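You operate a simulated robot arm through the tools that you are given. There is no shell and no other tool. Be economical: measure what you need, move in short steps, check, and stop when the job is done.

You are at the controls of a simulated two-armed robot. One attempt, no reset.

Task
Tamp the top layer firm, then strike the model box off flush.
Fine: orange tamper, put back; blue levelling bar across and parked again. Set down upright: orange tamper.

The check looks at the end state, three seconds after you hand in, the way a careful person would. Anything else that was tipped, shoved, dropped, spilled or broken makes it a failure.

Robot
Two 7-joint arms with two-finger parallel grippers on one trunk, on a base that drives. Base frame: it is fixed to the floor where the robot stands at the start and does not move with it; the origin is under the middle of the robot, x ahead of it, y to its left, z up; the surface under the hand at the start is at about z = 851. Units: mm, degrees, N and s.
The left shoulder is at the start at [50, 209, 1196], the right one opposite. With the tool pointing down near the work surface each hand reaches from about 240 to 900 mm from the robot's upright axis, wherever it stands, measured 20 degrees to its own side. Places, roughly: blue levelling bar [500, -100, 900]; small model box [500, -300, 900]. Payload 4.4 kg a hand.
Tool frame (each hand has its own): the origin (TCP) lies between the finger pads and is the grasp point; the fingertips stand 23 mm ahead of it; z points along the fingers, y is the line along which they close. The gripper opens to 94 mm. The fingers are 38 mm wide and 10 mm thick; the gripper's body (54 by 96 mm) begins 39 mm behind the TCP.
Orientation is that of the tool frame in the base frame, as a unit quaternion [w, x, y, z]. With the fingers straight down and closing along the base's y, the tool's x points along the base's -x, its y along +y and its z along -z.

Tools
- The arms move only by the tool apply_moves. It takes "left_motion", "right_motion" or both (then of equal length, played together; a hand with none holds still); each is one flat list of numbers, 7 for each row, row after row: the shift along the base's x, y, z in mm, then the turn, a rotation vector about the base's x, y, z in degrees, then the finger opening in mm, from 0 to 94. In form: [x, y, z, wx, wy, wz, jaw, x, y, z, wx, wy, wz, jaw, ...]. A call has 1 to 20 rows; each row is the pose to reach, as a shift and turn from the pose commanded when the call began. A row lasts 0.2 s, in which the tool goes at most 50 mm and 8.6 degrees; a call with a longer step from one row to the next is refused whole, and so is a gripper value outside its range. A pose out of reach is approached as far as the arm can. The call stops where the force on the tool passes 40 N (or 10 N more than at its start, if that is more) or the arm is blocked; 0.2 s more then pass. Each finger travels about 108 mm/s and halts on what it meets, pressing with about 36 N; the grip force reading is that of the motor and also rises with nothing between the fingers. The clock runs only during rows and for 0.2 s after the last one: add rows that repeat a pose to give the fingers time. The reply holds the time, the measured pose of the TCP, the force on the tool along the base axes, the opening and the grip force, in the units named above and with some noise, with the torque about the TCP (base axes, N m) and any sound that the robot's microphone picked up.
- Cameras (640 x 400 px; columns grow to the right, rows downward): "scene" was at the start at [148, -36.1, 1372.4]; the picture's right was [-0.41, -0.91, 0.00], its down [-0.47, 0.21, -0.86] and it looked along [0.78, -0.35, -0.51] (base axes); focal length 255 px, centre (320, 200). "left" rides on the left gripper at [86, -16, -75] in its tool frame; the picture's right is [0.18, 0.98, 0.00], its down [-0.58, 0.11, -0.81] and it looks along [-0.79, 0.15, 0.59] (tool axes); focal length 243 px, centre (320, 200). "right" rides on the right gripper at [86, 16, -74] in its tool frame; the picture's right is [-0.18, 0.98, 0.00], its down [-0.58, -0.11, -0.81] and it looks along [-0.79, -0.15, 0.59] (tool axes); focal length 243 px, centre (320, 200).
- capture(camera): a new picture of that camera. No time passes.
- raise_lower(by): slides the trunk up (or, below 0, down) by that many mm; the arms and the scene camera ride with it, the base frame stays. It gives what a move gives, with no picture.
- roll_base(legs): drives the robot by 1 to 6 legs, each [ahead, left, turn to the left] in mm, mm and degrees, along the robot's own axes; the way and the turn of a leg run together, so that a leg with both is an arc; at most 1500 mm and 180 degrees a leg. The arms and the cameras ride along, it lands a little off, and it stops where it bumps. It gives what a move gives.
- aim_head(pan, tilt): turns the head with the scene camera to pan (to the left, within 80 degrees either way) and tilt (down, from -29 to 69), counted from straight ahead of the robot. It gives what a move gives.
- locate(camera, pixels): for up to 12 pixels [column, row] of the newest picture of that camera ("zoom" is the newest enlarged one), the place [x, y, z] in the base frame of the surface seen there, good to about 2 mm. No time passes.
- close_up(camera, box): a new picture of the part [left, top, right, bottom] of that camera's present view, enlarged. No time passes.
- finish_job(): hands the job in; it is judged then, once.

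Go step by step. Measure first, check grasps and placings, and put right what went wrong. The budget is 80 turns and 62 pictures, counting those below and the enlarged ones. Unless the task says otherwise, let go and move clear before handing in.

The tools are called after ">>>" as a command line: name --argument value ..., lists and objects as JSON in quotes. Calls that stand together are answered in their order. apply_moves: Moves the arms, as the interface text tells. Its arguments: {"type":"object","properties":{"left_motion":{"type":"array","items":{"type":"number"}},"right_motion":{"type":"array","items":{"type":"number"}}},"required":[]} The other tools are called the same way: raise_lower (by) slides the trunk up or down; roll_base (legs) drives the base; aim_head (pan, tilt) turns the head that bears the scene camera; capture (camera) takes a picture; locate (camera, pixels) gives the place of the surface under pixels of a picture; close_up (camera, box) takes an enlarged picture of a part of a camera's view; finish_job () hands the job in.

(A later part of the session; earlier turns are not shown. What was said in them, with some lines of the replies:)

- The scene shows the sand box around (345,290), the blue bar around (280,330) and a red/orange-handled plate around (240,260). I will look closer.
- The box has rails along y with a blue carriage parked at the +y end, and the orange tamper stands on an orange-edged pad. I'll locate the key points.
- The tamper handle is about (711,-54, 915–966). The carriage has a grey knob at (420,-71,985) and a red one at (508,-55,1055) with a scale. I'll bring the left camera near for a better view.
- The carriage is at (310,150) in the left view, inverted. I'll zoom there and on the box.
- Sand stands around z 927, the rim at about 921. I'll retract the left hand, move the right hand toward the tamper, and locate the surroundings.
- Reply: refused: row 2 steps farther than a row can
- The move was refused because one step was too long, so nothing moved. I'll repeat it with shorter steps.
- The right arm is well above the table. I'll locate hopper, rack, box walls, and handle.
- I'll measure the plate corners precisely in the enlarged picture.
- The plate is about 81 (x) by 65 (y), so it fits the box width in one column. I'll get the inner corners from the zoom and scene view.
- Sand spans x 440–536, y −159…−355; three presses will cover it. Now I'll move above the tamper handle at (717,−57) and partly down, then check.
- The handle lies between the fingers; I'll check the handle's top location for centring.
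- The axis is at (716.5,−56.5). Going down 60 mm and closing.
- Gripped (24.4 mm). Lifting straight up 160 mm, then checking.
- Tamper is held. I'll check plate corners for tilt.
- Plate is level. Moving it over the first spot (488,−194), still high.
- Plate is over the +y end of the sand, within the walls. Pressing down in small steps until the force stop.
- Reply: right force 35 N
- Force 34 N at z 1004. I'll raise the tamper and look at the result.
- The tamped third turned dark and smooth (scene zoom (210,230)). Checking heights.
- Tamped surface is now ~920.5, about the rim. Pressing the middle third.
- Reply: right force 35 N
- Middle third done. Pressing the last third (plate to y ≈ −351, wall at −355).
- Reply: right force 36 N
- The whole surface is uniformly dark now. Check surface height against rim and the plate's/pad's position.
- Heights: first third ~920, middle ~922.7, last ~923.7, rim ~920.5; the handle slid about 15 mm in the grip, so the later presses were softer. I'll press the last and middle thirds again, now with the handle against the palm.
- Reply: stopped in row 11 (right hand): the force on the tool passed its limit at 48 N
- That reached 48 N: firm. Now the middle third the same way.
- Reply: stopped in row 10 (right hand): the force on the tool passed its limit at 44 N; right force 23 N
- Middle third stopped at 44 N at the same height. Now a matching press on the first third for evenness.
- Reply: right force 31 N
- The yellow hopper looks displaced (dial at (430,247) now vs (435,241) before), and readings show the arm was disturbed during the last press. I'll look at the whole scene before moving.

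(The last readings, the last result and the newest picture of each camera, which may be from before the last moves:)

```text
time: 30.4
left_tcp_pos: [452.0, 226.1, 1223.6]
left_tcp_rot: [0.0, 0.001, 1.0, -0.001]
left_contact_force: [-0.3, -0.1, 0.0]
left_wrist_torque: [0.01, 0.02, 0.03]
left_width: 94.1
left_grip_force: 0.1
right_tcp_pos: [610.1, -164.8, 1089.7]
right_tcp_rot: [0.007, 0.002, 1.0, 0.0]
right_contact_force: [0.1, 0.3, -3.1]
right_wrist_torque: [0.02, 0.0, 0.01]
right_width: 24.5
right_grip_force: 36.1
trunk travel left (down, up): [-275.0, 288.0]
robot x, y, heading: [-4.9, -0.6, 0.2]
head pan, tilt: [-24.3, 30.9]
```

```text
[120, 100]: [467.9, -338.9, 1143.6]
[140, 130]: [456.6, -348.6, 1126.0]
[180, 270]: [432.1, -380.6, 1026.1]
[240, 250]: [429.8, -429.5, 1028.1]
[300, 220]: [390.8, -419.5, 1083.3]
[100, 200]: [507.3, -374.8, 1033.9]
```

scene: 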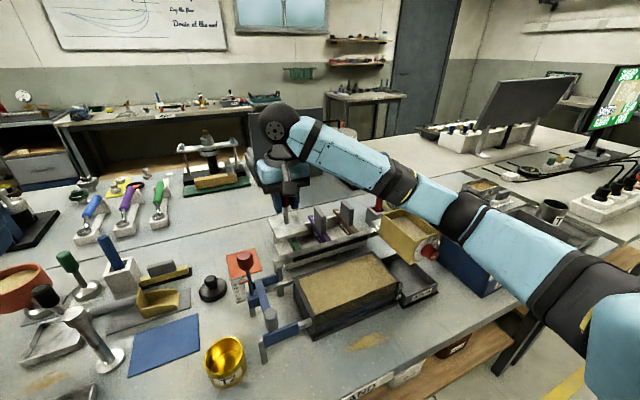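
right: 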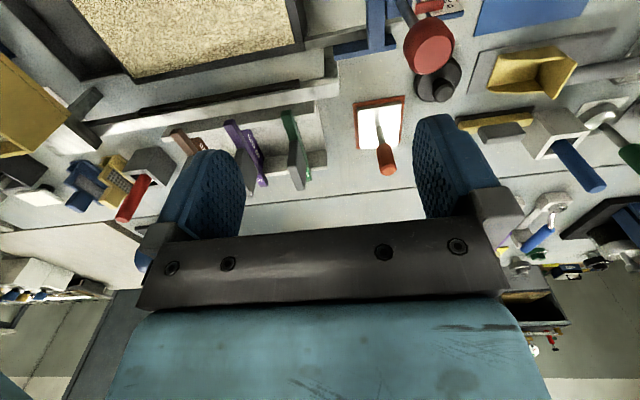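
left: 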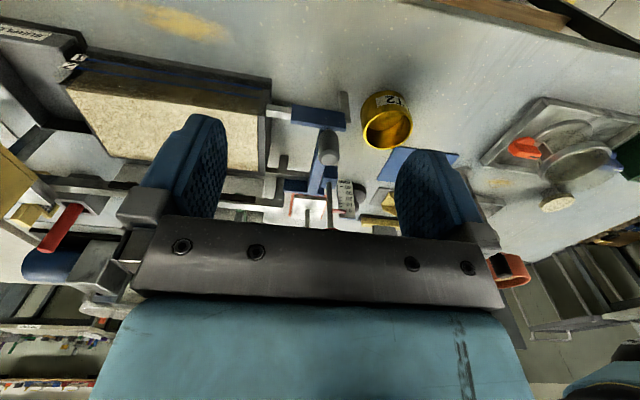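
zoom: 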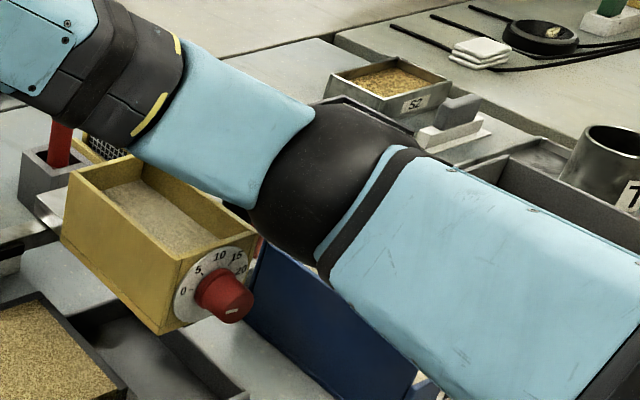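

The elbow at (390,−420,1083) has pushed the hopper about 40 mm toward +y along its rail. I'll raise the trunk so the elbow clears it, then push the hopper back later.

>>> raise_lower --by 200

>>> aim_head --pan -35 --tilt 45

>>> capture --camera "scene"

```text
time: 32.6
left_tcp_pos: [451.2, 223.4, 1421.8]
left_tcp_rot: [0.0, 0.001, 1.0, 0.0]
left_contact_force: [0.4, -0.4, -0.5]
left_wrist_torque: [0.0, -0.05, 0.02]
left_width: 94.0
left_grip_force: 0.1
right_tcp_pos: [611.3, -165.5, 1287.6]
right_tcp_rot: [0.007, 0.001, 1.0, 0.001]
right_contact_force: [-0.3, 0.2, -3.2]
right_wrist_torque: [0.0, -0.03, 0.04]
right_width: 24.3
right_grip_force: 35.8
trunk travel left (down, up): [-475.0, 88.0]
robot x, y, heading: [1.2, 0.3, 0.3]
head pan, tilt: [-24.3, 30.9]
```

```text
time: 33.4
left_tcp_pos: [452.3, 224.1, 1421.7]
left_tcp_rot: [0.0, 0.0, 1.0, 0.0]
left_contact_force: [-0.4, 0.7, -0.3]
left_wrist_torque: [0.0, 0.0, -0.01]
left_width: 94.1
left_grip_force: 0.1
right_tcp_pos: [612.1, -165.4, 1288.7]
right_tcp_rot: [0.007, 0.002, 1.0, 0.001]
right_contact_force: [-0.7, 0.6, -3.9]
right_wrist_torque: [-0.01, 0.01, 0.0]
right_width: 24.5
right_grip_force: 36.0
trunk travel left (down, up): [-475.0, 88.0]
robot x, y, heading: [0.7, -1.2, 0.1]
head pan, tilt: [-35.0, 45.0]
```

```text
29 pictures are left
```

scene: 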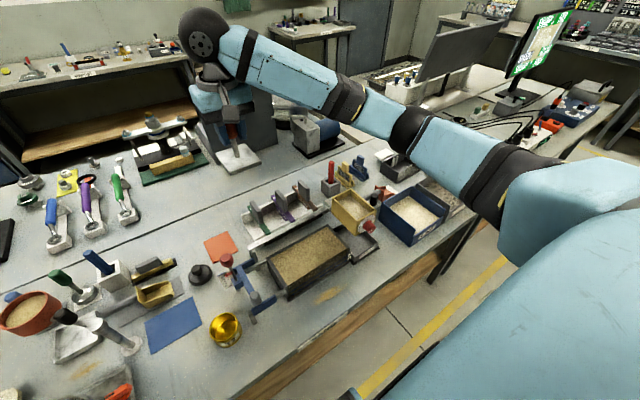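

>>> close_up --camera "scene" --box '[240, 160, 480, 310]'

>>> locate --camera "zoom" --pixels '[[244, 95], [300, 79], [360, 137], [304, 170], [260, 100], [342, 175], [320, 225], [355, 230], [240, 140], [10, 210], [170, 160], [90, 270]]'

```text
2.67 times, centred on (360, 235) of scene
```

zoom: 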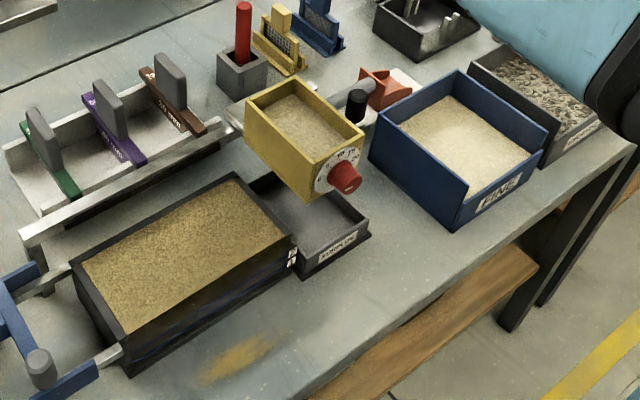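

```text
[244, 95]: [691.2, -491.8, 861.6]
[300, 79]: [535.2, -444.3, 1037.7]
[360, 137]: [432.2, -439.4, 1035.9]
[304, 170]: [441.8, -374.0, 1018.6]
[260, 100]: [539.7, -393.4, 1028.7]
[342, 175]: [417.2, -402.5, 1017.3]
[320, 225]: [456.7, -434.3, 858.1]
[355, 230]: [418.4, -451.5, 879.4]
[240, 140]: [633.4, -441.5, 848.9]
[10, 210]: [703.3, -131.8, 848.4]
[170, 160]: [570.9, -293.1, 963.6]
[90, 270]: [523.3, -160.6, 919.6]
```

Hopper shifted +41 mm in y (rim corner −480 → −439), otherwise intact, no spill seen. First the tamper: I'll move it above its pad, correct the slight pitch, and look.

>>> apply_moves --right_motion '[30, 30, 0, 0, 0.4, 0, 0, 60, 60, 0, 0, 0.8, 0, 0, 85, 85, -15, 0, 0.8, 0, 0, 105, 108, -40, 0, 0.8, 0, 0, 105, 108, -80, 0, 0.8, 0, 0, 105, 108, -120, 0, 0.8, 0, 0, 105, 108, -160, 0, 0.8, 0, 0, 105, 108, -200, 0, 0.8, 0, 0, 105, 108, -240, 0, 0.8, 0, 0, 105, 108, -260, 0, 0.8, 0, 0]'

>>> close_up --camera "right" --box '[160, 0, 480, 250]'

>>> locate --camera "zoom" --pixels '[[210, 90], [405, 45], [405, 150], [405, 220], [222, 120], [300, 180], [325, 190]]'

```text
time: 35.6
left_tcp_pos: [454.3, 223.6, 1423.2]
left_tcp_rot: [0.0, 0.0, 1.0, 0.0]
left_contact_force: [-0.2, 0.9, -0.1]
left_wrist_torque: [0.0, -0.03, 0.0]
left_width: 94.0
left_grip_force: 0.1
right_tcp_pos: [716.3, -55.9, 1028.5]
right_tcp_rot: [0.001, 0.002, 1.0, 0.001]
right_contact_force: [0.0, -0.6, -3.1]
right_wrist_torque: [-0.03, 0.03, -0.02]
right_width: 24.4
right_grip_force: 36.0
trunk travel left (down, up): [-475.0, 88.0]
robot x, y, heading: [1.0, 2.6, 0.0]
head pan, tilt: [-35.0, 45.0]
```

```text
1.60 times, centred on (320, 125) of right
```

zoom: 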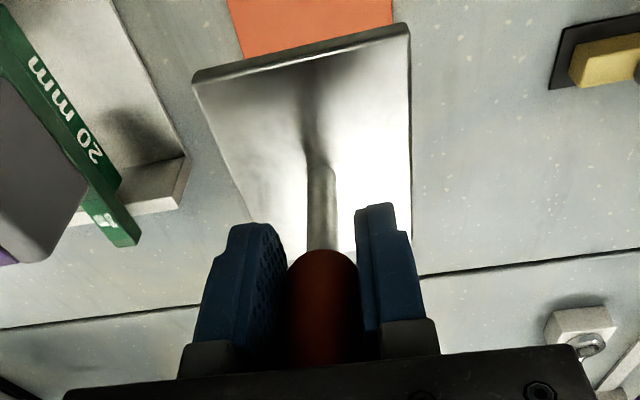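

```text
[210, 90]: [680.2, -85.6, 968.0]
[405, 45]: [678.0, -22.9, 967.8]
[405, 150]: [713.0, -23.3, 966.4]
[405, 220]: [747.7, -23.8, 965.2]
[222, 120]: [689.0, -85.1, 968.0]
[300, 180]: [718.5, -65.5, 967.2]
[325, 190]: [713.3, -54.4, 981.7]
```

The plate is nearly above its pad with ~2° pitch. I'll correct the pitch and position and lower to just above the pad.

>>> apply_moves --right_motion '[-2, -1, -20, 0, -1, 0, 0, -4, -2, -50, 0, -2, 0, 0, -4, -2, -80, 0, -2, 0, 0, -4, -2, -92, 0, -2, 0, 0, -4, -2, -92, 0, -2, 0, 0]'

>>> close_up --camera "right" --box '[160, 0, 480, 250]'

>>> locate --camera "zoom" --pixels '[[210, 90], [405, 45], [405, 150], [405, 220], [222, 120], [300, 180], [198, 60], [410, 20]]'

```text
time: 36.8
left_tcp_pos: [451.3, 223.9, 1422.3]
left_tcp_rot: [-0.001, -0.001, 1.0, 0.0]
left_contact_force: [-0.1, 0.4, -0.5]
left_wrist_torque: [0.01, 0.02, 0.0]
left_width: 93.8
left_grip_force: 0.1
right_tcp_pos: [711.1, -58.4, 936.6]
right_tcp_rot: [0.019, 0.003, 1.0, 0.002]
right_contact_force: [0.8, -0.4, -2.7]
right_wrist_torque: [-0.01, -0.02, -0.01]
right_width: 24.4
right_grip_force: 36.1
trunk travel left (down, up): [-475.0, 88.0]
robot x, y, heading: [-1.3, -1.5, -0.0]
head pan, tilt: [-35.0, 45.0]
```

```text
1.60 times, centred on (320, 125) of right
```

zoom: 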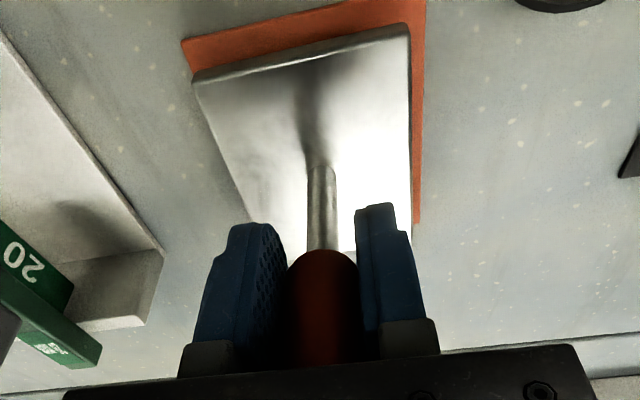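

```text
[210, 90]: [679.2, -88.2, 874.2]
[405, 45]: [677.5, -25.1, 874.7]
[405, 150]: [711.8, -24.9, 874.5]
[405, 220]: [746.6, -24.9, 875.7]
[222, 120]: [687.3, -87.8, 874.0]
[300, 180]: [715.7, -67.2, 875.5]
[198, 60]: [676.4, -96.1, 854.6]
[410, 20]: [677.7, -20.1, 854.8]
```

Level and centred, ~10 mm above. Lowering the last bit.

>>> apply_moves --right_motion '[0, 0, -4, 0, 0, 0, 0, 0, 0, -7, 0, 0, 0, 0, 0, 0, -9, 0, 0, 0, 0, 0, 0, -10, 0, 0, 0, 0, 0, 0, -10, 0, 0, 0, 0]'

```text
time: 38.0
left_tcp_pos: [452.7, 224.1, 1423.0]
left_tcp_rot: [0.0, 0.001, 1.0, 0.0]
left_contact_force: [0.1, -0.4, -0.6]
left_wrist_torque: [0.0, 0.02, 0.01]
left_width: 93.9
left_grip_force: 0.0
right_tcp_pos: [711.2, -57.4, 926.9]
right_tcp_rot: [0.018, 0.003, 1.0, 0.001]
right_contact_force: [-1.3, -1.1, -0.2]
right_wrist_torque: [-0.15, 0.06, 0.05]
right_width: 24.7
right_grip_force: 36.1
trunk travel left (down, up): [-475.0, 88.0]
robot x, y, heading: [-1.4, 2.5, -0.1]
head pan, tilt: [-35.0, 45.0]
```

Weight is now on the pad (z force −0.2 vs −2.9). One more millimetre, then open and lift clear.

>>> apply_moves --right_motion '[0, 0, -1, 0, 0, 0, 0, 0, 0, -1, 0, 0, 0, 30, 0, 0, -1, 0, 0, 0, 50, 0, 0, -1, 0, 0, 0, 60, 0, 0, -1, 0, 0, 0, 60, 0, 0, 20, 0, 0, 0, 60, 0, 0, 60, 0, 0, 0, 60, 0, 0, 100, 0, 0, 0, 60, 0, 0, 140, 0, 1, 0, 60, 0, 0, 180, 0, 2, 0, 60]'

>>> close_up --camera "right" --box '[160, 0, 480, 250]'

```text
time: 40.2
left_tcp_pos: [451.4, 225.0, 1423.7]
left_tcp_rot: [0.0, 0.001, 1.0, -0.001]
left_contact_force: [0.1, 0.2, 0.7]
left_wrist_torque: [-0.01, -0.01, 0.02]
left_width: 94.0
left_grip_force: 0.1
right_tcp_pos: [710.4, -59.8, 1109.4]
right_tcp_rot: [0.001, 0.003, 1.0, 0.001]
right_contact_force: [0.0, -1.0, -0.4]
right_wrist_torque: [0.0, -0.01, 0.01]
right_width: 59.9
right_grip_force: 0.2
trunk travel left (down, up): [-475.0, 88.0]
robot x, y, heading: [-2.3, 2.4, -0.3]
head pan, tilt: [-35.0, 45.0]
```

```text
1.60 times, centred on (320, 125) of right
```

zoom: 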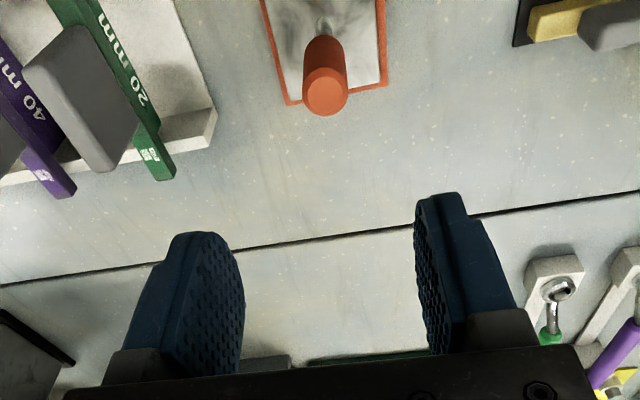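

Tamper stands upright on its pad. Next, bring the closed right hand beside the hopper's +y face, ready to push it back.

>>> apply_moves --right_motion '[-26, -32, 0, 0, 0, 0, 40, -52, -65, 0, 0, 0, 0, 20, -78, -97, 0, 0, 0, 0, 0, -104, -130, 0, 0, 0, 0, 0, -130, -162, 0, 0, 0, 0, 0, -156, -195, 0, 0, 0, 0, 0, -182, -227, 0, 0, 0, 0, 0, -205, -260, 0, 0, 0, 0, 0, -205, -265, -40, 0, 0, 0, 0, -205, -265, -84, 0, 0, 0, 0]'

>>> close_up --camera "scene" --box '[240, 160, 480, 310]'

>>> capture --camera "right"

```text
time: 42.4
left_tcp_pos: [452.3, 223.2, 1423.3]
left_tcp_rot: [0.0, 0.0, 1.0, 0.001]
left_contact_force: [0.2, 0.6, -0.3]
left_wrist_torque: [-0.01, 0.01, 0.01]
left_width: 94.0
left_grip_force: 0.1
right_tcp_pos: [507.5, -326.2, 1021.2]
right_tcp_rot: [0.001, 0.002, 1.0, 0.002]
right_contact_force: [0.4, 0.4, 0.0]
right_wrist_torque: [0.01, -0.02, 0.02]
right_width: 0.0
right_grip_force: 36.0
trunk travel left (down, up): [-475.0, 88.0]
robot x, y, heading: [-2.3, 1.2, 0.1]
head pan, tilt: [-35.0, 45.0]
```

```text
2.67 times, centred on (360, 235) of scene
```

zoom: 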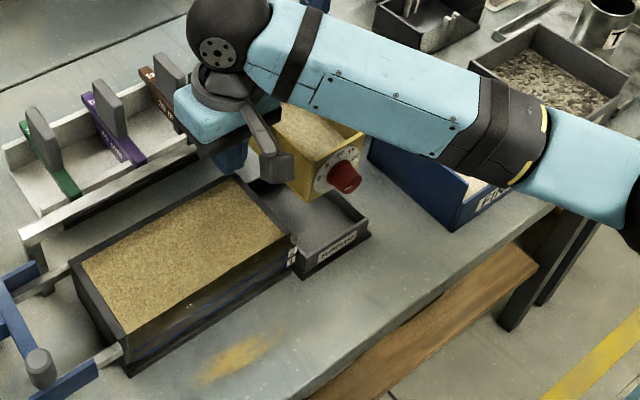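

```text
23 pictures are left
```

right: 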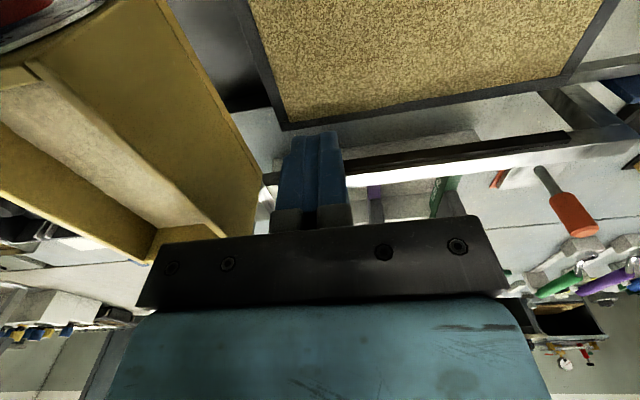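

>>> locate --camera "right" --pixels '[[215, 150], [205, 210], [120, 130], [40, 68], [250, 170], [180, 60], [335, 160], [290, 160]]'

```text
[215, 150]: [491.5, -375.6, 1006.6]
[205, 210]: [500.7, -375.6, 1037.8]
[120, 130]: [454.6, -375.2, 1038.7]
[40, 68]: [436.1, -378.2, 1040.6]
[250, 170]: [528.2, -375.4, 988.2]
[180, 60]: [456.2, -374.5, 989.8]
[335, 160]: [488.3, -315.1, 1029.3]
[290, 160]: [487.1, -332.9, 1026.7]
```

Hopper face is at y −375.5; originally ≈ −420. Pushing slowly by about 44 mm beyond contact.

>>> apply_moves --right_motion '[0, -15, 0, 0, 0, 0, 0, 0, -28, 0, 0, 0, 0, 0, 0, -35, 0, 0, 0, 0, 0, 0, -40, 0, 0, 0, 0, 0, 0, -45, 0, 0, 0, 0, 0, 0, -50, 0, 0, 0, 0, 0, 0, -55, 0, 0, 0, 0, 0, 0, -60, 0, 0, 0, 0, 0, 0, -65, 0, 0, 0, 0, 0, 0, -70, 0, 0, 0, 0, 0, 0, -74, 0, 0, 0, 0, 0, 0, -77, 0, 0, 0, 0, 0, 0, -80, 0, 0, 0, 0, 0, 0, -80, 0, 0, 0, 0, 0]'

>>> capture --camera "right"

>>> locate --camera "right" --pixels '[[215, 150], [205, 210], [250, 170], [120, 100], [240, 150], [230, 200]]'

```text
time: 45.4
left_tcp_pos: [451.7, 225.0, 1423.5]
left_tcp_rot: [0.0, 0.001, 1.0, 0.0]
left_contact_force: [0.2, -0.1, -0.5]
left_wrist_torque: [0.01, -0.01, 0.0]
left_width: 93.7
left_grip_force: 0.1
right_tcp_pos: [507.1, -403.8, 1021.8]
right_tcp_rot: [0.001, 0.003, 1.0, 0.0]
right_contact_force: [-0.7, 1.2, -0.1]
right_wrist_torque: [0.0, -0.01, 0.03]
right_width: 0.1
right_grip_force: 36.1
trunk travel left (down, up): [-475.0, 88.0]
robot x, y, heading: [0.3, -2.7, 0.0]
head pan, tilt: [-35.0, 45.0]
```

```text
22 pictures are left
```

right: 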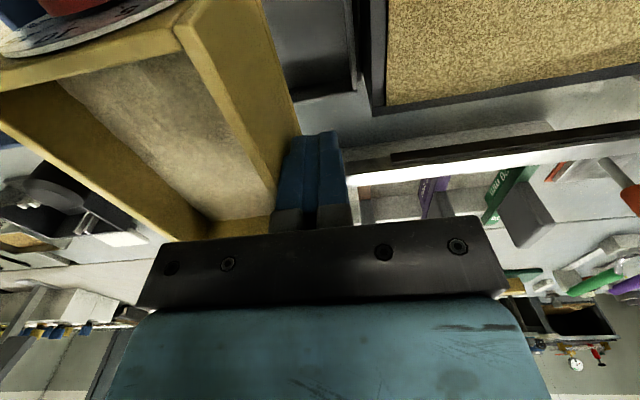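

```text
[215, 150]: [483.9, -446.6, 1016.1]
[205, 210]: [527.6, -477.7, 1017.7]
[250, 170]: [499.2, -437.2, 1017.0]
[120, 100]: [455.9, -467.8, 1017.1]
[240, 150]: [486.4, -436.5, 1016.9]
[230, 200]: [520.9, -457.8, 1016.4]
```

>>> locate --camera "right" --pixels '[[270, 100], [280, 130], [250, 80], [240, 130], [265, 160], [200, 50]]'

>>> aim_head --pan -24.3 --tilt 30.9

```text
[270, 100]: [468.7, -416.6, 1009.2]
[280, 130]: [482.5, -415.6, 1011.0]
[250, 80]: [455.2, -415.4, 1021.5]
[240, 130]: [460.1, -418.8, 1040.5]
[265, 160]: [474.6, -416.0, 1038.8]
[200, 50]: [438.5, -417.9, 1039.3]
```

```text
time: 46.1
left_tcp_pos: [452.2, 223.7, 1423.7]
left_tcp_rot: [0.0, 0.001, 1.0, 0.0]
left_contact_force: [-0.6, 0.1, 0.4]
left_wrist_torque: [-0.01, 0.01, 0.02]
left_width: 93.9
left_grip_force: 0.1
right_tcp_pos: [506.9, -404.4, 1021.6]
right_tcp_rot: [0.001, 0.003, 1.0, 0.002]
right_contact_force: [0.2, -0.1, -0.6]
right_wrist_torque: [0.0, 0.03, 0.01]
right_width: 0.0
right_grip_force: 35.7
trunk travel left (down, up): [-475.0, 88.0]
robot x, y, heading: [3.0, 2.2, 0.2]
head pan, tilt: [-24.3, 30.9]
```

Face now at −416; originally −421. Pushing 5 mm more, then backing off and checking.

>>> apply_moves --right_motion '[0, -2, 0, 0, 0, 0, 0, 0, -4, 0, 0, 0, 0, 0, -5, 0, 0, 0, 0, 0, -5, 0, 0, 0, 0]'

```text
refused: motion must hold 7 numbers for each row
```

>>> apply_moves --right_motion '[0, -2, 0, 0, 0, 0, 0, 0, -4, 0, 0, 0, 0, 0, 0, -5, 0, 0, 0, 0, 0, 0, -5, 0, 0, 0, 0, 0]'

>>> apply_moves --right_motion '[0, 15, 0, 0, 0, 0, 0, 0, 40, 10, 0, 0, 0, 0, 0, 75, 30, 0, 0, 0, 0, -10, 110, 60, 0, 0, 0, 0, -20, 140, 90, 0, 0, 0, 0, -40, 180, 100, 0, 0, 0, 0, -60, 225, 100, 0, 0, 0, 0, -80, 270, 100, 0, 0, 0, 0, -85, 315, 100, 0, 0, 0, 0]'

>>> close_up --camera "scene" --box '[200, 200, 520, 400]'

```text
time: 47.1
left_tcp_pos: [452.9, 224.2, 1421.8]
left_tcp_rot: [0.0, 0.0, 1.0, 0.0]
left_contact_force: [-0.1, 0.3, 0.9]
left_wrist_torque: [0.01, -0.01, 0.0]
left_width: 93.8
left_grip_force: 0.1
right_tcp_pos: [505.7, -409.8, 1023.2]
right_tcp_rot: [0.001, 0.001, 1.0, 0.002]
right_contact_force: [0.8, 0.9, 0.4]
right_wrist_torque: [0.0, 0.04, 0.04]
right_width: 0.0
right_grip_force: 35.8
trunk travel left (down, up): [-475.0, 88.0]
robot x, y, heading: [2.1, -1.5, -0.1]
head pan, tilt: [-24.3, 30.9]
```

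```text
time: 49.1
left_tcp_pos: [452.9, 225.8, 1422.3]
left_tcp_rot: [-0.002, 0.0, 1.0, -0.001]
left_contact_force: [0.2, 0.8, -0.2]
left_wrist_torque: [-0.04, 0.0, -0.03]
left_width: 94.0
left_grip_force: 0.0
right_tcp_pos: [422.6, -90.2, 1123.8]
right_tcp_rot: [0.0, 0.002, 1.0, 0.0]
right_contact_force: [0.7, -1.0, 0.1]
right_wrist_torque: [-0.01, 0.01, -0.02]
right_width: 0.0
right_grip_force: 35.8
trunk travel left (down, up): [-475.0, 88.0]
robot x, y, heading: [-0.3, 0.6, -0.2]
head pan, tilt: [-24.3, 30.9]
```

```text
2.00 times, centred on (360, 300) of scene
```

zoom: 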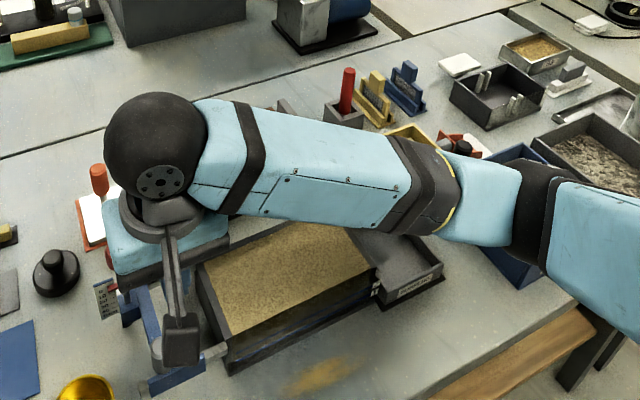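

Now over the grey knob area. I'll turn the hand −90° about z so its camera faces −y and the jaws close along x.

>>> apply_moves --right_motion '[0, 2, 0, 0, 0, -8, 10, 0, 4, 0, 0, 0, -16, 20, 0, 6, 0, 0, 0, -24, 30, 0, 8, 0, 0, 0, -32, 40, 0, 10, 0, 0, 0, -40, 50, 0, 12, 0, 0, 0, -48, 60, 0, 14, 0, 0, 0, -56, 60, 0, 16, 0, 0, 0, -64, 60, 0, 18, 0, 0, 0, -72, 60, 0, 18, 0, 0, 0, -80, 60, 0, 18, 0, 0, 0, -88, 60, 0, 18, 0, 0, 0, -90, 60]'

>>> capture --camera "right"

```text
time: 51.7
left_tcp_pos: [453.1, 224.7, 1423.6]
left_tcp_rot: [0.001, 0.001, 1.0, 0.0]
left_contact_force: [-0.3, -0.4, -0.2]
left_wrist_torque: [-0.01, -0.01, -0.01]
left_width: 94.0
left_grip_force: 0.1
right_tcp_pos: [421.2, -76.2, 1123.3]
right_tcp_rot: [0.001, 0.71, 0.705, 0.0]
right_contact_force: [-0.1, 0.6, -0.4]
right_wrist_torque: [-0.02, -0.02, 0.03]
right_width: 60.2
right_grip_force: 0.0
trunk travel left (down, up): [-475.0, 88.0]
robot x, y, heading: [-2.2, 1.2, -0.1]
head pan, tilt: [-24.3, 30.9]
```

```text
20 pictures are left
```

right: 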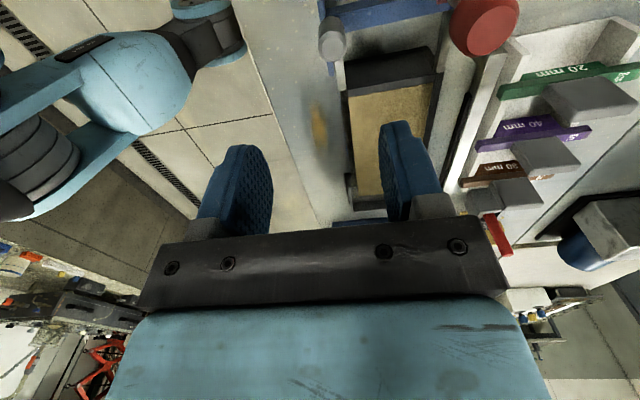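

>>> close_up --camera "right" --box '[280, 0, 540, 162]'

>>> locate --camera "right" --pixels '[[333, 46], [333, 52], [320, 40], [346, 40], [333, 20], [370, 15], [420, 10], [350, 70], [430, 70], [490, 40], [400, 120], [395, 180]]'

```text
2.46 times, centred on (410, 81) of right
```

zoom: 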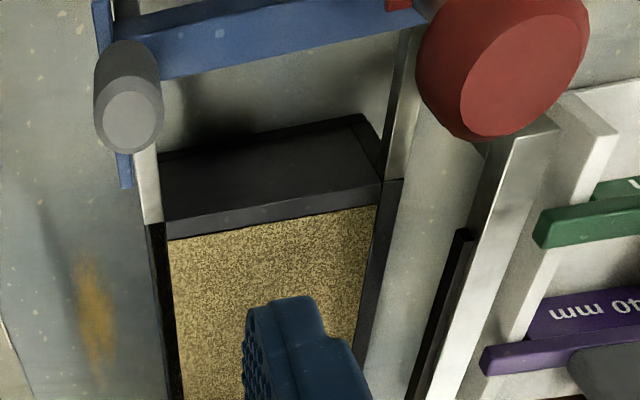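

```text
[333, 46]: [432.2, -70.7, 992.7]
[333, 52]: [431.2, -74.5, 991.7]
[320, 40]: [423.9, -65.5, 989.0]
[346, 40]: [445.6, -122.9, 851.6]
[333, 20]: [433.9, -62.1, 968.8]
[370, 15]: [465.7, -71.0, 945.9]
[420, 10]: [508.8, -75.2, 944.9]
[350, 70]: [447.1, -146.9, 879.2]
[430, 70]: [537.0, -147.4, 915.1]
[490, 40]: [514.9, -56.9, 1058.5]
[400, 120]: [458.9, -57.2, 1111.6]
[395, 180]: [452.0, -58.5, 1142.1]
```

Knob axis ≈ (432.5,−72), top z 992, beam top 945. Descending to TCP z 976 with jaws open.

>>> apply_moves --right_motion '[6, 2, -30, 0, 0, 0, 60, 11.5, 4, -70, 0, 0, 0, 60, 11.5, 4, -105, 0, 0, 0, 60, 11.5, 4, -130, 0, 0, 0, 60, 11.5, 4, -147, 0, 0, 0, 60, 11.5, 4, -147, 0, 0, 0, 60]'

>>> close_up --camera "right" --box '[160, 0, 480, 250]'

```text
time: 53.1
left_tcp_pos: [452.1, 223.8, 1421.9]
left_tcp_rot: [0.0, 0.002, 1.0, 0.0]
left_contact_force: [-0.2, -0.4, -0.1]
left_wrist_torque: [-0.01, 0.01, -0.01]
left_width: 93.9
left_grip_force: 0.1
right_tcp_pos: [432.4, -71.3, 975.7]
right_tcp_rot: [0.0, 0.709, 0.705, 0.0]
right_contact_force: [0.7, 1.2, 0.5]
right_wrist_torque: [0.0, 0.02, 0.01]
right_width: 59.9
right_grip_force: 0.0
trunk travel left (down, up): [-475.0, 88.0]
robot x, y, heading: [-1.1, 2.4, -0.3]
head pan, tilt: [-24.3, 30.9]
```

```text
1.60 times, centred on (320, 125) of right
```

zoom: 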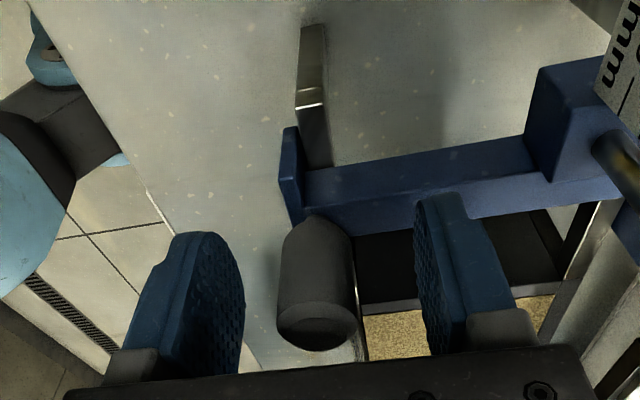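

>>> locate --camera "zoom" --pixels '[[283, 270], [345, 270], [316, 270], [316, 335], [290, 325], [350, 325], [400, 200], [430, 165], [320, 190]]'

```text
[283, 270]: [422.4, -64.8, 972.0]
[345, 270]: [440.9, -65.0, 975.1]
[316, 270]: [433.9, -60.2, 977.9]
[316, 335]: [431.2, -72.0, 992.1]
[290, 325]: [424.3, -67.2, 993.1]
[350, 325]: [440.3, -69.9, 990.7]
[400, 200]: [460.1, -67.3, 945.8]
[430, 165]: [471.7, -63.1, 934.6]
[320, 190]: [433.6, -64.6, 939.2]
```

Well centred. Closing on the knob and sliding the bar the first 60 mm along −y.

>>> apply_moves --right_motion '[0, 0, 0, 0, 0, 0, 40, 0, 0, 0, 0, 0, 0, 20, 0, 0, 0, 0, 0, 0, 0, 0, 0, 0, 0, 0, 0, 0, 0, -5, 0, 0, 0, 0, 0, 0, -15, 0, 0, 0, 0, 0, 0, -27, 0, 0, 0, 0, 0, 0, -39, 0, 0, 0, 0, 0, 0, -50, 0, 0, 0, 0, 0, 0, -60, 0, 0, 0, 0, 0]'

>>> capture --camera "scene"

```text
time: 55.3
left_tcp_pos: [452.0, 223.8, 1423.1]
left_tcp_rot: [0.0, 0.001, 1.0, 0.001]
left_contact_force: [0.7, 0.1, -0.5]
left_wrist_torque: [-0.01, -0.04, -0.03]
left_width: 94.1
left_grip_force: 0.1
right_tcp_pos: [432.4, -131.0, 976.6]
right_tcp_rot: [0.001, 0.709, 0.706, 0.0]
right_contact_force: [-15.5, 0.5, -16.4]
right_wrist_torque: [0.07, 0.53, -0.05]
right_width: 22.8
right_grip_force: 44.9
trunk travel left (down, up): [-475.0, 88.0]
robot x, y, heading: [-5.1, -3.0, -0.0]
head pan, tilt: [-24.3, 30.9]
```

```text
17 pictures are left
```

scene: 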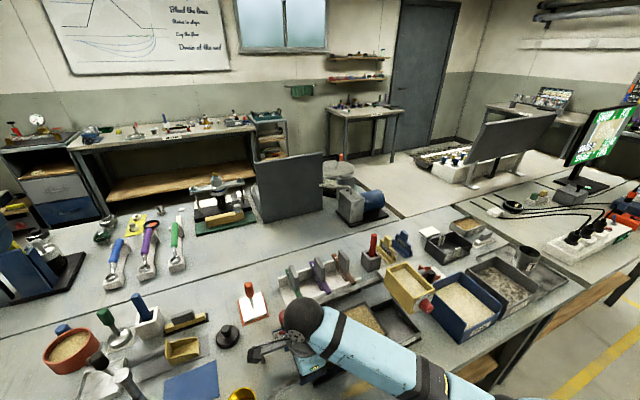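

The bar moved with the hand; side forces (−15, −16 N) suggest a slight offset, so I'll ease −1 mm in x and z and continue the sweep. Also checking the hopper corners.

>>> locate --camera "scene" --pixels '[[386, 275], [390, 285], [403, 308], [410, 300], [434, 289], [411, 264], [415, 310]]'

>>> apply_moves --right_motion '[-0.5, -5, -0.5, 0, 0, 0, 0, -1, -15, -1, 0, 0, 0, 0, -1, -27, -1, 0, 0, 0, 0, -1, -39, -1, 0, 0, 0, 0, -1, -51, -1, 0, 0, 0, 0, -1, -63, -1, 0, 0, 0, 0, -1, -75, -1, 0, 0, 0, 0, -1, -87, -1, 0, 0, 0, 0, -1, -99, -1, 0, 0, 0, 0, -1, -111, -1, 0, 0, 0, 0]'

```text
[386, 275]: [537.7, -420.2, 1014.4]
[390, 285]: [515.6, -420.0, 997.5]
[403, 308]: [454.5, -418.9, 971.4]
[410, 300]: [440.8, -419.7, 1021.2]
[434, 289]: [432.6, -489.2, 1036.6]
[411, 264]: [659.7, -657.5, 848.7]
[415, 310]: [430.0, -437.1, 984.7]
```

```text
time: 57.5
left_tcp_pos: [451.7, 223.2, 1423.4]
left_tcp_rot: [0.001, 0.0, 1.0, 0.0]
left_contact_force: [0.1, 0.1, 0.2]
left_wrist_torque: [0.02, 0.0, 0.01]
left_width: 93.8
left_grip_force: 0.0
right_tcp_pos: [430.8, -242.9, 975.2]
right_tcp_rot: [0.001, 0.708, 0.706, 0.002]
right_contact_force: [-12.0, 1.4, -6.7]
right_wrist_torque: [0.04, 0.81, -0.13]
right_width: 22.8
right_grip_force: 45.0
trunk travel left (down, up): [-475.0, 88.0]
robot x, y, heading: [1.6, 1.5, -0.1]
head pan, tilt: [-24.3, 30.9]
```

The hopper face reads −419.7 (originally −420.7): restored. Continuing the sweep to y ≈ −372.

>>> apply_moves --right_motion '[-0.5, -10, -0.3, 0, 0, 0, 0, -0.7, -22, -0.5, 0, 0, 0, 0, -0.7, -34, -0.5, 0, 0, 0, 0, -0.7, -46, -0.5, 0, 0, 0, 0, -0.7, -58, -0.5, 0, 0, 0, 0, -0.7, -70, -0.5, 0, 0, 0, 0, -0.7, -82, -0.5, 0, 0, 0, 0, -0.7, -94, -0.5, 0, 0, 0, 0, -0.7, -106, -0.5, 0, 0, 0, 0, -0.7, -118, -0.5, 0, 0, 0, 0, -0.7, -128, -0.5, 0, 0, 0, 0]'

>>> capture --camera "scene"

>>> capture --camera "right"

```text
time: 59.9
left_tcp_pos: [451.3, 227.7, 1421.9]
left_tcp_rot: [0.001, 0.0, 1.0, -0.001]
left_contact_force: [0.4, 0.6, -0.4]
left_wrist_torque: [0.0, 0.01, 0.01]
left_width: 93.9
left_grip_force: 0.1
right_tcp_pos: [431.5, -367.4, 976.0]
right_tcp_rot: [0.003, 0.708, 0.707, 0.001]
right_contact_force: [-1.3, 11.6, 13.6]
right_wrist_torque: [0.84, 0.54, -0.07]
right_width: 22.4
right_grip_force: 44.6
trunk travel left (down, up): [-475.0, 88.0]
robot x, y, heading: [-0.0, -2.5, -0.1]
head pan, tilt: [-24.3, 30.9]
```

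```text
16 pictures are left
```

scene: 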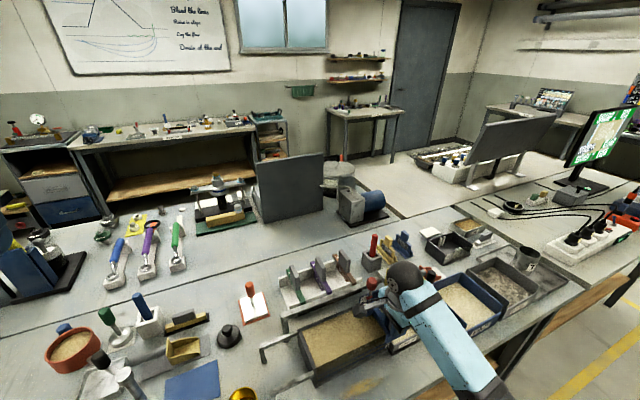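

```text
15 pictures are left
```

right: 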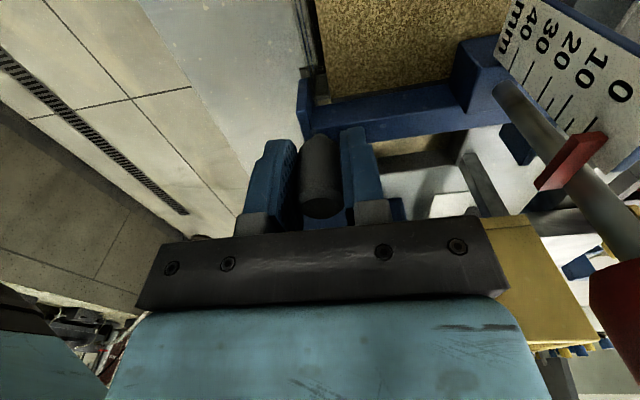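

Bar has reached the far end (y force 11.6 N, likely the stop). Checking the sand and tray.

>>> close_up --camera "right" --box '[280, 0, 560, 200]'

>>> locate --camera "zoom" --pixels '[[200, 60], [300, 60], [400, 60], [200, 140], [350, 120], [250, 310], [300, 330], [330, 400], [60, 150], [200, 20], [450, 20], [95, 180]]'

```text
2.00 times, centred on (420, 100) of right
```

zoom: 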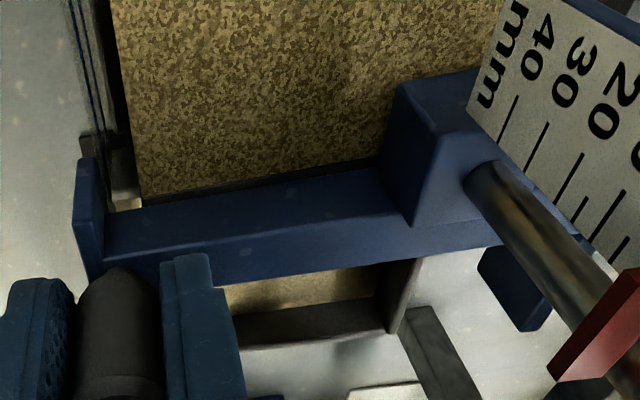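

```text
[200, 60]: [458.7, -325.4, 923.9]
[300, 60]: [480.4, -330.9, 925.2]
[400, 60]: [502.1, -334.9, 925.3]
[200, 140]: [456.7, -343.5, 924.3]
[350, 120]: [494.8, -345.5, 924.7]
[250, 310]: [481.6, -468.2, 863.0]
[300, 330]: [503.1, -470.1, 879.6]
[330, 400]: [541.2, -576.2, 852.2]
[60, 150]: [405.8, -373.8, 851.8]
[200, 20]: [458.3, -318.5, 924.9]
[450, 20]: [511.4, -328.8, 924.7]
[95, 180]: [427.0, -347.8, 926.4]
```

Sand appears in the tray (zoom (250,310)), and the surface is level near the rim. Sliding the bar back to its park position at y −71.

>>> apply_moves --right_motion '[-0.2, 10, -1, 0, 0, 0, 0, -0.2, 25, -1, 0, 0, 0, 0, -0.2, 40, -1, 0, 0, 0, 0, -0.2, 55, -1, 0, 0, 0, 0, -0.2, 70, -1, 0, 0, 0, 0, -0.2, 85, -1, 0, 0, 0, 0, -0.2, 100, -1, 0, 0, 0, 0, -0.2, 115, -1, 0, 0, 0, 0, -0.2, 130, -1, 0, 0, 0, 0, -0.2, 145, -1, 0, 0, 0, 0, -0.2, 160, -1, 0, 0, 0, 0, -0.2, 175, -1, 0, 0, 0, 0, -0.2, 190, -1, 0, 0, 0, 0, -0.2, 205, -1, 0, 0, 0, 0, -0.2, 220, -1, 0, 0, 0, 0, -0.2, 235, -1, 0, 0, 0, 0, -0.2, 250, -1, 0, 0, 0, 0, -0.2, 262, -1, 0, 0, 0, 0, -0.2, 272, -1, 0, 0, 0, 0, -0.2, 280, -1, 0, 0, 0, 0]'

```text
time: 61.7
left_tcp_pos: [450.9, 224.9, 1422.0]
left_tcp_rot: [0.001, 0.0, 1.0, 0.0]
left_contact_force: [-0.1, -0.4, 0.0]
left_wrist_torque: [-0.02, 0.01, 0.0]
left_width: 93.8
left_grip_force: 0.0
right_tcp_pos: [432.8, -264.3, 975.9]
right_tcp_rot: [0.004, 0.708, 0.706, 0.002]
right_contact_force: [0.9, 0.8, 12.4]
right_wrist_torque: [-1.07, 0.93, 0.07]
right_width: 22.7
right_grip_force: 45.2
trunk travel left (down, up): [-475.0, 88.0]
robot x, y, heading: [0.1, 0.2, 0.0]
head pan, tilt: [-24.3, 30.9]
stopped in row 8 (right hand): the force on the tool passed its limit at 41 N (the readings are from after the stop); the commanded pose is now the measured one
```

It stopped at 41 N with a +12 N vertical load: I am pressing down a bit. I'll raise the hand 1.5 mm and continue slower.

>>> apply_moves --right_motion '[0, 0, 1.3, 0, 0, 0, 0, 0, 8, 1.3, 0, 0, 0, 0, 0, 16, 1.3, 0, 0, 0, 0, 0, 25, 1.3, 0, 0, 0, 0, 0, 35, 1.3, 0, 0, 0, 0, 0, 45, 1.3, 0, 0, 0, 0, 0, 55, 1.3, 0, 0, 0, 0, 0, 65, 1.3, 0, 0, 0, 0, 0, 75, 1.3, 0, 0, 0, 0, 0, 85, 1.3, 0, 0, 0, 0, 0, 95, 1.3, 0, 0, 0, 0]'

```text
time: 64.1
left_tcp_pos: [452.1, 223.7, 1422.8]
left_tcp_rot: [0.0, 0.0, 1.0, 0.0]
left_contact_force: [-0.4, 1.1, -0.2]
left_wrist_torque: [0.02, 0.0, -0.01]
left_width: 93.9
left_grip_force: 0.0
right_tcp_pos: [431.8, -169.5, 975.8]
right_tcp_rot: [0.001, 0.708, 0.706, 0.001]
right_contact_force: [-8.3, -0.6, -6.6]
right_wrist_torque: [-0.65, 0.78, -0.19]
right_width: 22.6
right_grip_force: 44.9
trunk travel left (down, up): [-475.0, 88.0]
robot x, y, heading: [-1.6, -0.4, -0.1]
head pan, tilt: [-24.3, 30.9]
```

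Smooth now. The remaining 98 mm to the park position.

>>> apply_moves --right_motion '[-0.4, 10, -0.4, 0, 0, 0, 0, -0.4, 20, -0.4, 0, 0, 0, 0, -0.4, 30, -0.4, 0, 0, 0, 0, -0.4, 40, -0.4, 0, 0, 0, 0, -0.4, 50, -0.4, 0, 0, 0, 0, -0.4, 60, -0.4, 0, 0, 0, 0, -0.4, 70, -0.4, 0, 0, 0, 0, -0.4, 80, -0.4, 0, 0, 0, 0, -0.4, 88, -0.4, 0, 0, 0, 0, -0.4, 94, -0.4, 0, 0, 0, 0, -0.4, 98, -0.4, 0, 0, 0, 0, -0.4, 98, -0.4, 0, 0, 0, 0]'

>>> capture --camera "right"

>>> locate --camera "right" --pixels '[[380, 120], [320, 170], [320, 180], [400, 100], [360, 130]]'

```text
time: 66.7
left_tcp_pos: [452.7, 223.7, 1422.2]
left_tcp_rot: [-0.001, 0.001, 1.0, 0.0]
left_contact_force: [-1.1, -0.3, 0.2]
left_wrist_torque: [0.01, 0.01, -0.05]
left_width: 93.9
left_grip_force: 0.0
right_tcp_pos: [431.6, -72.0, 975.9]
right_tcp_rot: [0.001, 0.709, 0.705, 0.002]
right_contact_force: [-1.7, -1.2, -9.0]
right_wrist_torque: [0.18, 0.49, -0.12]
right_width: 22.8
right_grip_force: 45.2
trunk travel left (down, up): [-475.0, 88.0]
robot x, y, heading: [1.7, -0.1, -0.1]
head pan, tilt: [-24.3, 30.9]
```

```text
13 pictures are left
```

right: 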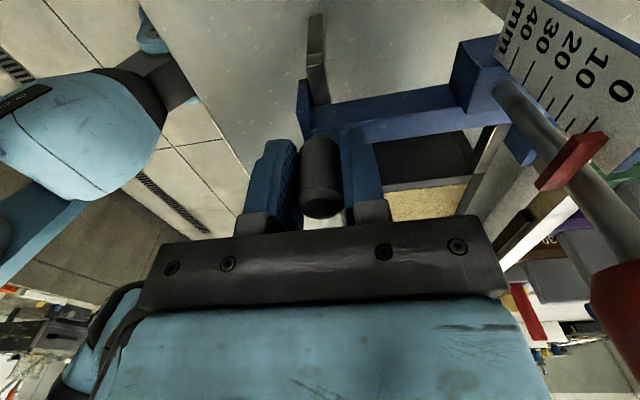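

```text
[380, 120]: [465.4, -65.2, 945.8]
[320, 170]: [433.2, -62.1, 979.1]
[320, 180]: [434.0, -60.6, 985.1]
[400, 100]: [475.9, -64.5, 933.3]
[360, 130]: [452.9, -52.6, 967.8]
```

Parked within about 1 mm. A small 1 mm nudge, then open and rise clear.

>>> apply_moves --right_motion '[0, 1, 0, 0, 0, 0, 0, 0, 1, 0, 0, 0, 0, 25, 0, 1, 0, 0, 0, 0, 45, 0, 1, 0, 0, 0, 0, 60, 0, 1, 0, 0, 0, 0, 60, 0, 1, 25, 0, 0, 0, 60, 0, 1, 70, 0, 0, 0, 60, 0, 1, 115, 0, 0, 0, 60, -20, 1, 150, 0, 0, 0, 60, -60, 1, 170, 0, 0, 0, 60]'

>>> apply_moves --right_motion '[0, -40, 20, 0, 0, 8, 60, 0, -80, 40, 0, 0, 16, 60, 0, -120, 60, 0, 0, 24, 60, 0, -160, 80, 0, 0, 32, 60, 0, -200, 80, 0, 0, 40, 60, 0, -240, 80, 0, 0, 48, 60, 0, -280, 80, 0, 0, 56, 60, 0, -320, 80, 0, 0, 64, 60, 0, -360, 80, 0, 0, 72, 60, 0, -400, 80, 0, 0, 80, 60, 0, -400, 80, 0, 0, 88, 60]'

>>> capture --camera "scene"

```text
time: 68.9
left_tcp_pos: [451.5, 223.8, 1422.2]
left_tcp_rot: [-0.001, 0.0, 1.0, 0.0]
left_contact_force: [-0.2, 0.6, 0.0]
left_wrist_torque: [0.01, 0.0, -0.03]
left_width: 93.8
left_grip_force: 0.0
right_tcp_pos: [396.2, -78.6, 1125.4]
right_tcp_rot: [0.001, 0.707, 0.707, 0.002]
right_contact_force: [0.0, -0.8, -0.1]
right_wrist_torque: [0.02, -0.08, -0.01]
right_width: 60.1
right_grip_force: 0.0
right hand out of reach, approached as far as the arm can: row 10
trunk travel left (down, up): [-475.0, 88.0]
robot x, y, heading: [0.8, 0.8, -0.1]
head pan, tilt: [-24.3, 30.9]
```

```text
time: 71.3
left_tcp_pos: [451.6, 225.0, 1424.0]
left_tcp_rot: [0.0, 0.0, 1.0, 0.0]
left_contact_force: [0.0, 0.0, 0.6]
left_wrist_torque: [0.0, 0.02, 0.02]
left_width: 93.9
left_grip_force: 0.1
right_tcp_pos: [400.1, -478.2, 1203.7]
right_tcp_rot: [0.001, 0.019, 1.0, 0.003]
right_contact_force: [1.3, 0.0, 0.0]
right_wrist_torque: [-0.03, -0.01, -0.02]
right_width: 59.8
right_grip_force: 0.0
trunk travel left (down, up): [-475.0, 88.0]
robot x, y, heading: [-1.4, 0.4, 0.0]
head pan, tilt: [-24.3, 30.9]
```

```text
12 pictures are left
```

scene: 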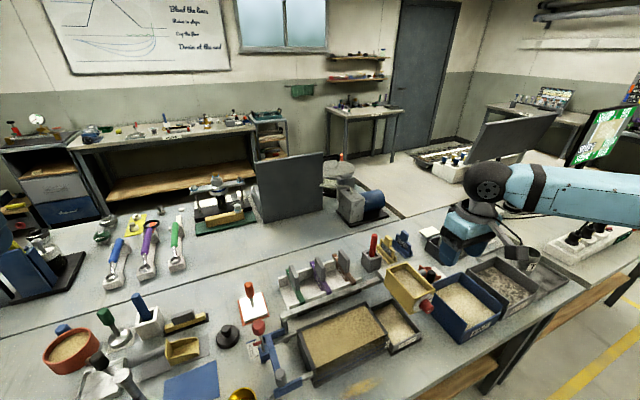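

The bar is parked again, the tray has sand, and the tamper stands on its pad. Close inspection.

>>> aim_head --pan -24.3 --tilt 50

>>> close_up --camera "scene" --box '[220, 120, 460, 270]'

>>> locate --camera "zoom" --pixels '[[200, 210], [240, 260], [300, 170], [300, 220], [360, 150], [370, 200], [430, 170], [180, 240]]'

```text
time: 72.1
left_tcp_pos: [453.1, 223.9, 1423.8]
left_tcp_rot: [0.0, 0.001, 1.0, -0.001]
left_contact_force: [-0.5, 0.8, 0.4]
left_wrist_torque: [-0.02, 0.02, -0.05]
left_width: 94.1
left_grip_force: 0.1
right_tcp_pos: [398.9, -478.4, 1203.7]
right_tcp_rot: [0.001, 0.02, 1.0, 0.002]
right_contact_force: [0.1, 0.4, 0.3]
right_wrist_torque: [-0.02, 0.02, 0.02]
right_width: 59.8
right_grip_force: 0.1
trunk travel left (down, up): [-475.0, 88.0]
robot x, y, heading: [-1.8, -3.1, -0.2]
head pan, tilt: [-24.3, 50.0]
```

```text
2.67 times, centred on (340, 195) of scene
```

zoom: 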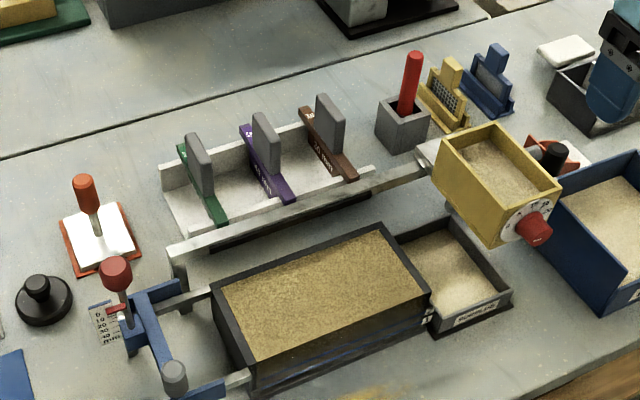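

```text
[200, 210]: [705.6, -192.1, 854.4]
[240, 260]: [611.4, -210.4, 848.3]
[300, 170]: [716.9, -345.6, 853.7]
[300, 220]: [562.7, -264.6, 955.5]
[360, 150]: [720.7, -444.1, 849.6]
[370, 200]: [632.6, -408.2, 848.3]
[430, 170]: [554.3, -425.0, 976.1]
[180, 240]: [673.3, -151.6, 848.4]
```

>>> locate --camera "zoom" --pixels '[[250, 310], [290, 330], [300, 280], [340, 310], [360, 260], [400, 290], [235, 330], [410, 255], [445, 165], [470, 210], [558, 190], [493, 250]]'

>>> close_up --camera "scene" --box '[285, 195, 425, 282]'

```text
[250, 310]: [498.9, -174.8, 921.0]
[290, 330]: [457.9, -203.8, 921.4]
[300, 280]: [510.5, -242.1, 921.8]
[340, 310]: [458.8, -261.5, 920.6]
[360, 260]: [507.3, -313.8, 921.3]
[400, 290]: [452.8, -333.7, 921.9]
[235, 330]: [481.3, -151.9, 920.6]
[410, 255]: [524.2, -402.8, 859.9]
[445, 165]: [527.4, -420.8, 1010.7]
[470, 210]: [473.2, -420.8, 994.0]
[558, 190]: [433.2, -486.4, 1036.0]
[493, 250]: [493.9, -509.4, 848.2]
```

```text
4.57 times, centred on (355, 238) of scene
```

zoom: 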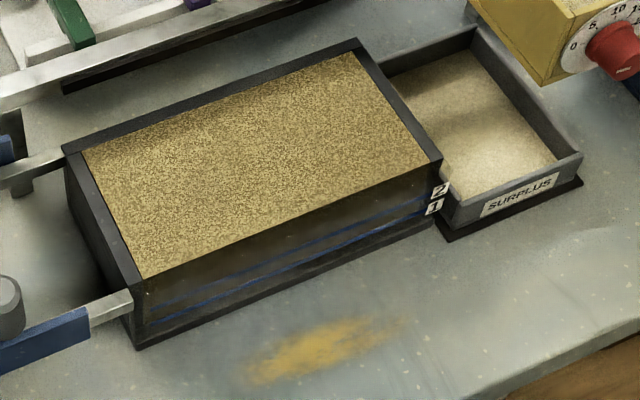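

The sand is level at z ≈ 921.3 (rim 920.6) and the surplus is in its tray. The hopper face is back at −420.8, the bar is parked, the tamper stands upright on its pad, and the hands are clear. Handing in.

>>> finish_job

```text
The job is handed in.
```

The top layer is tamped firm and the box is struck off flush, with the sand within about 1 mm of the rim. The orange tamper is back upright on its pad, and the blue levelling bar went right across and is parked again.

While I was tamping, the right elbow pushed the yellow hopper about 40 mm along its rail. I pushed it back to within about 1 mm of where it started and saw no spill.
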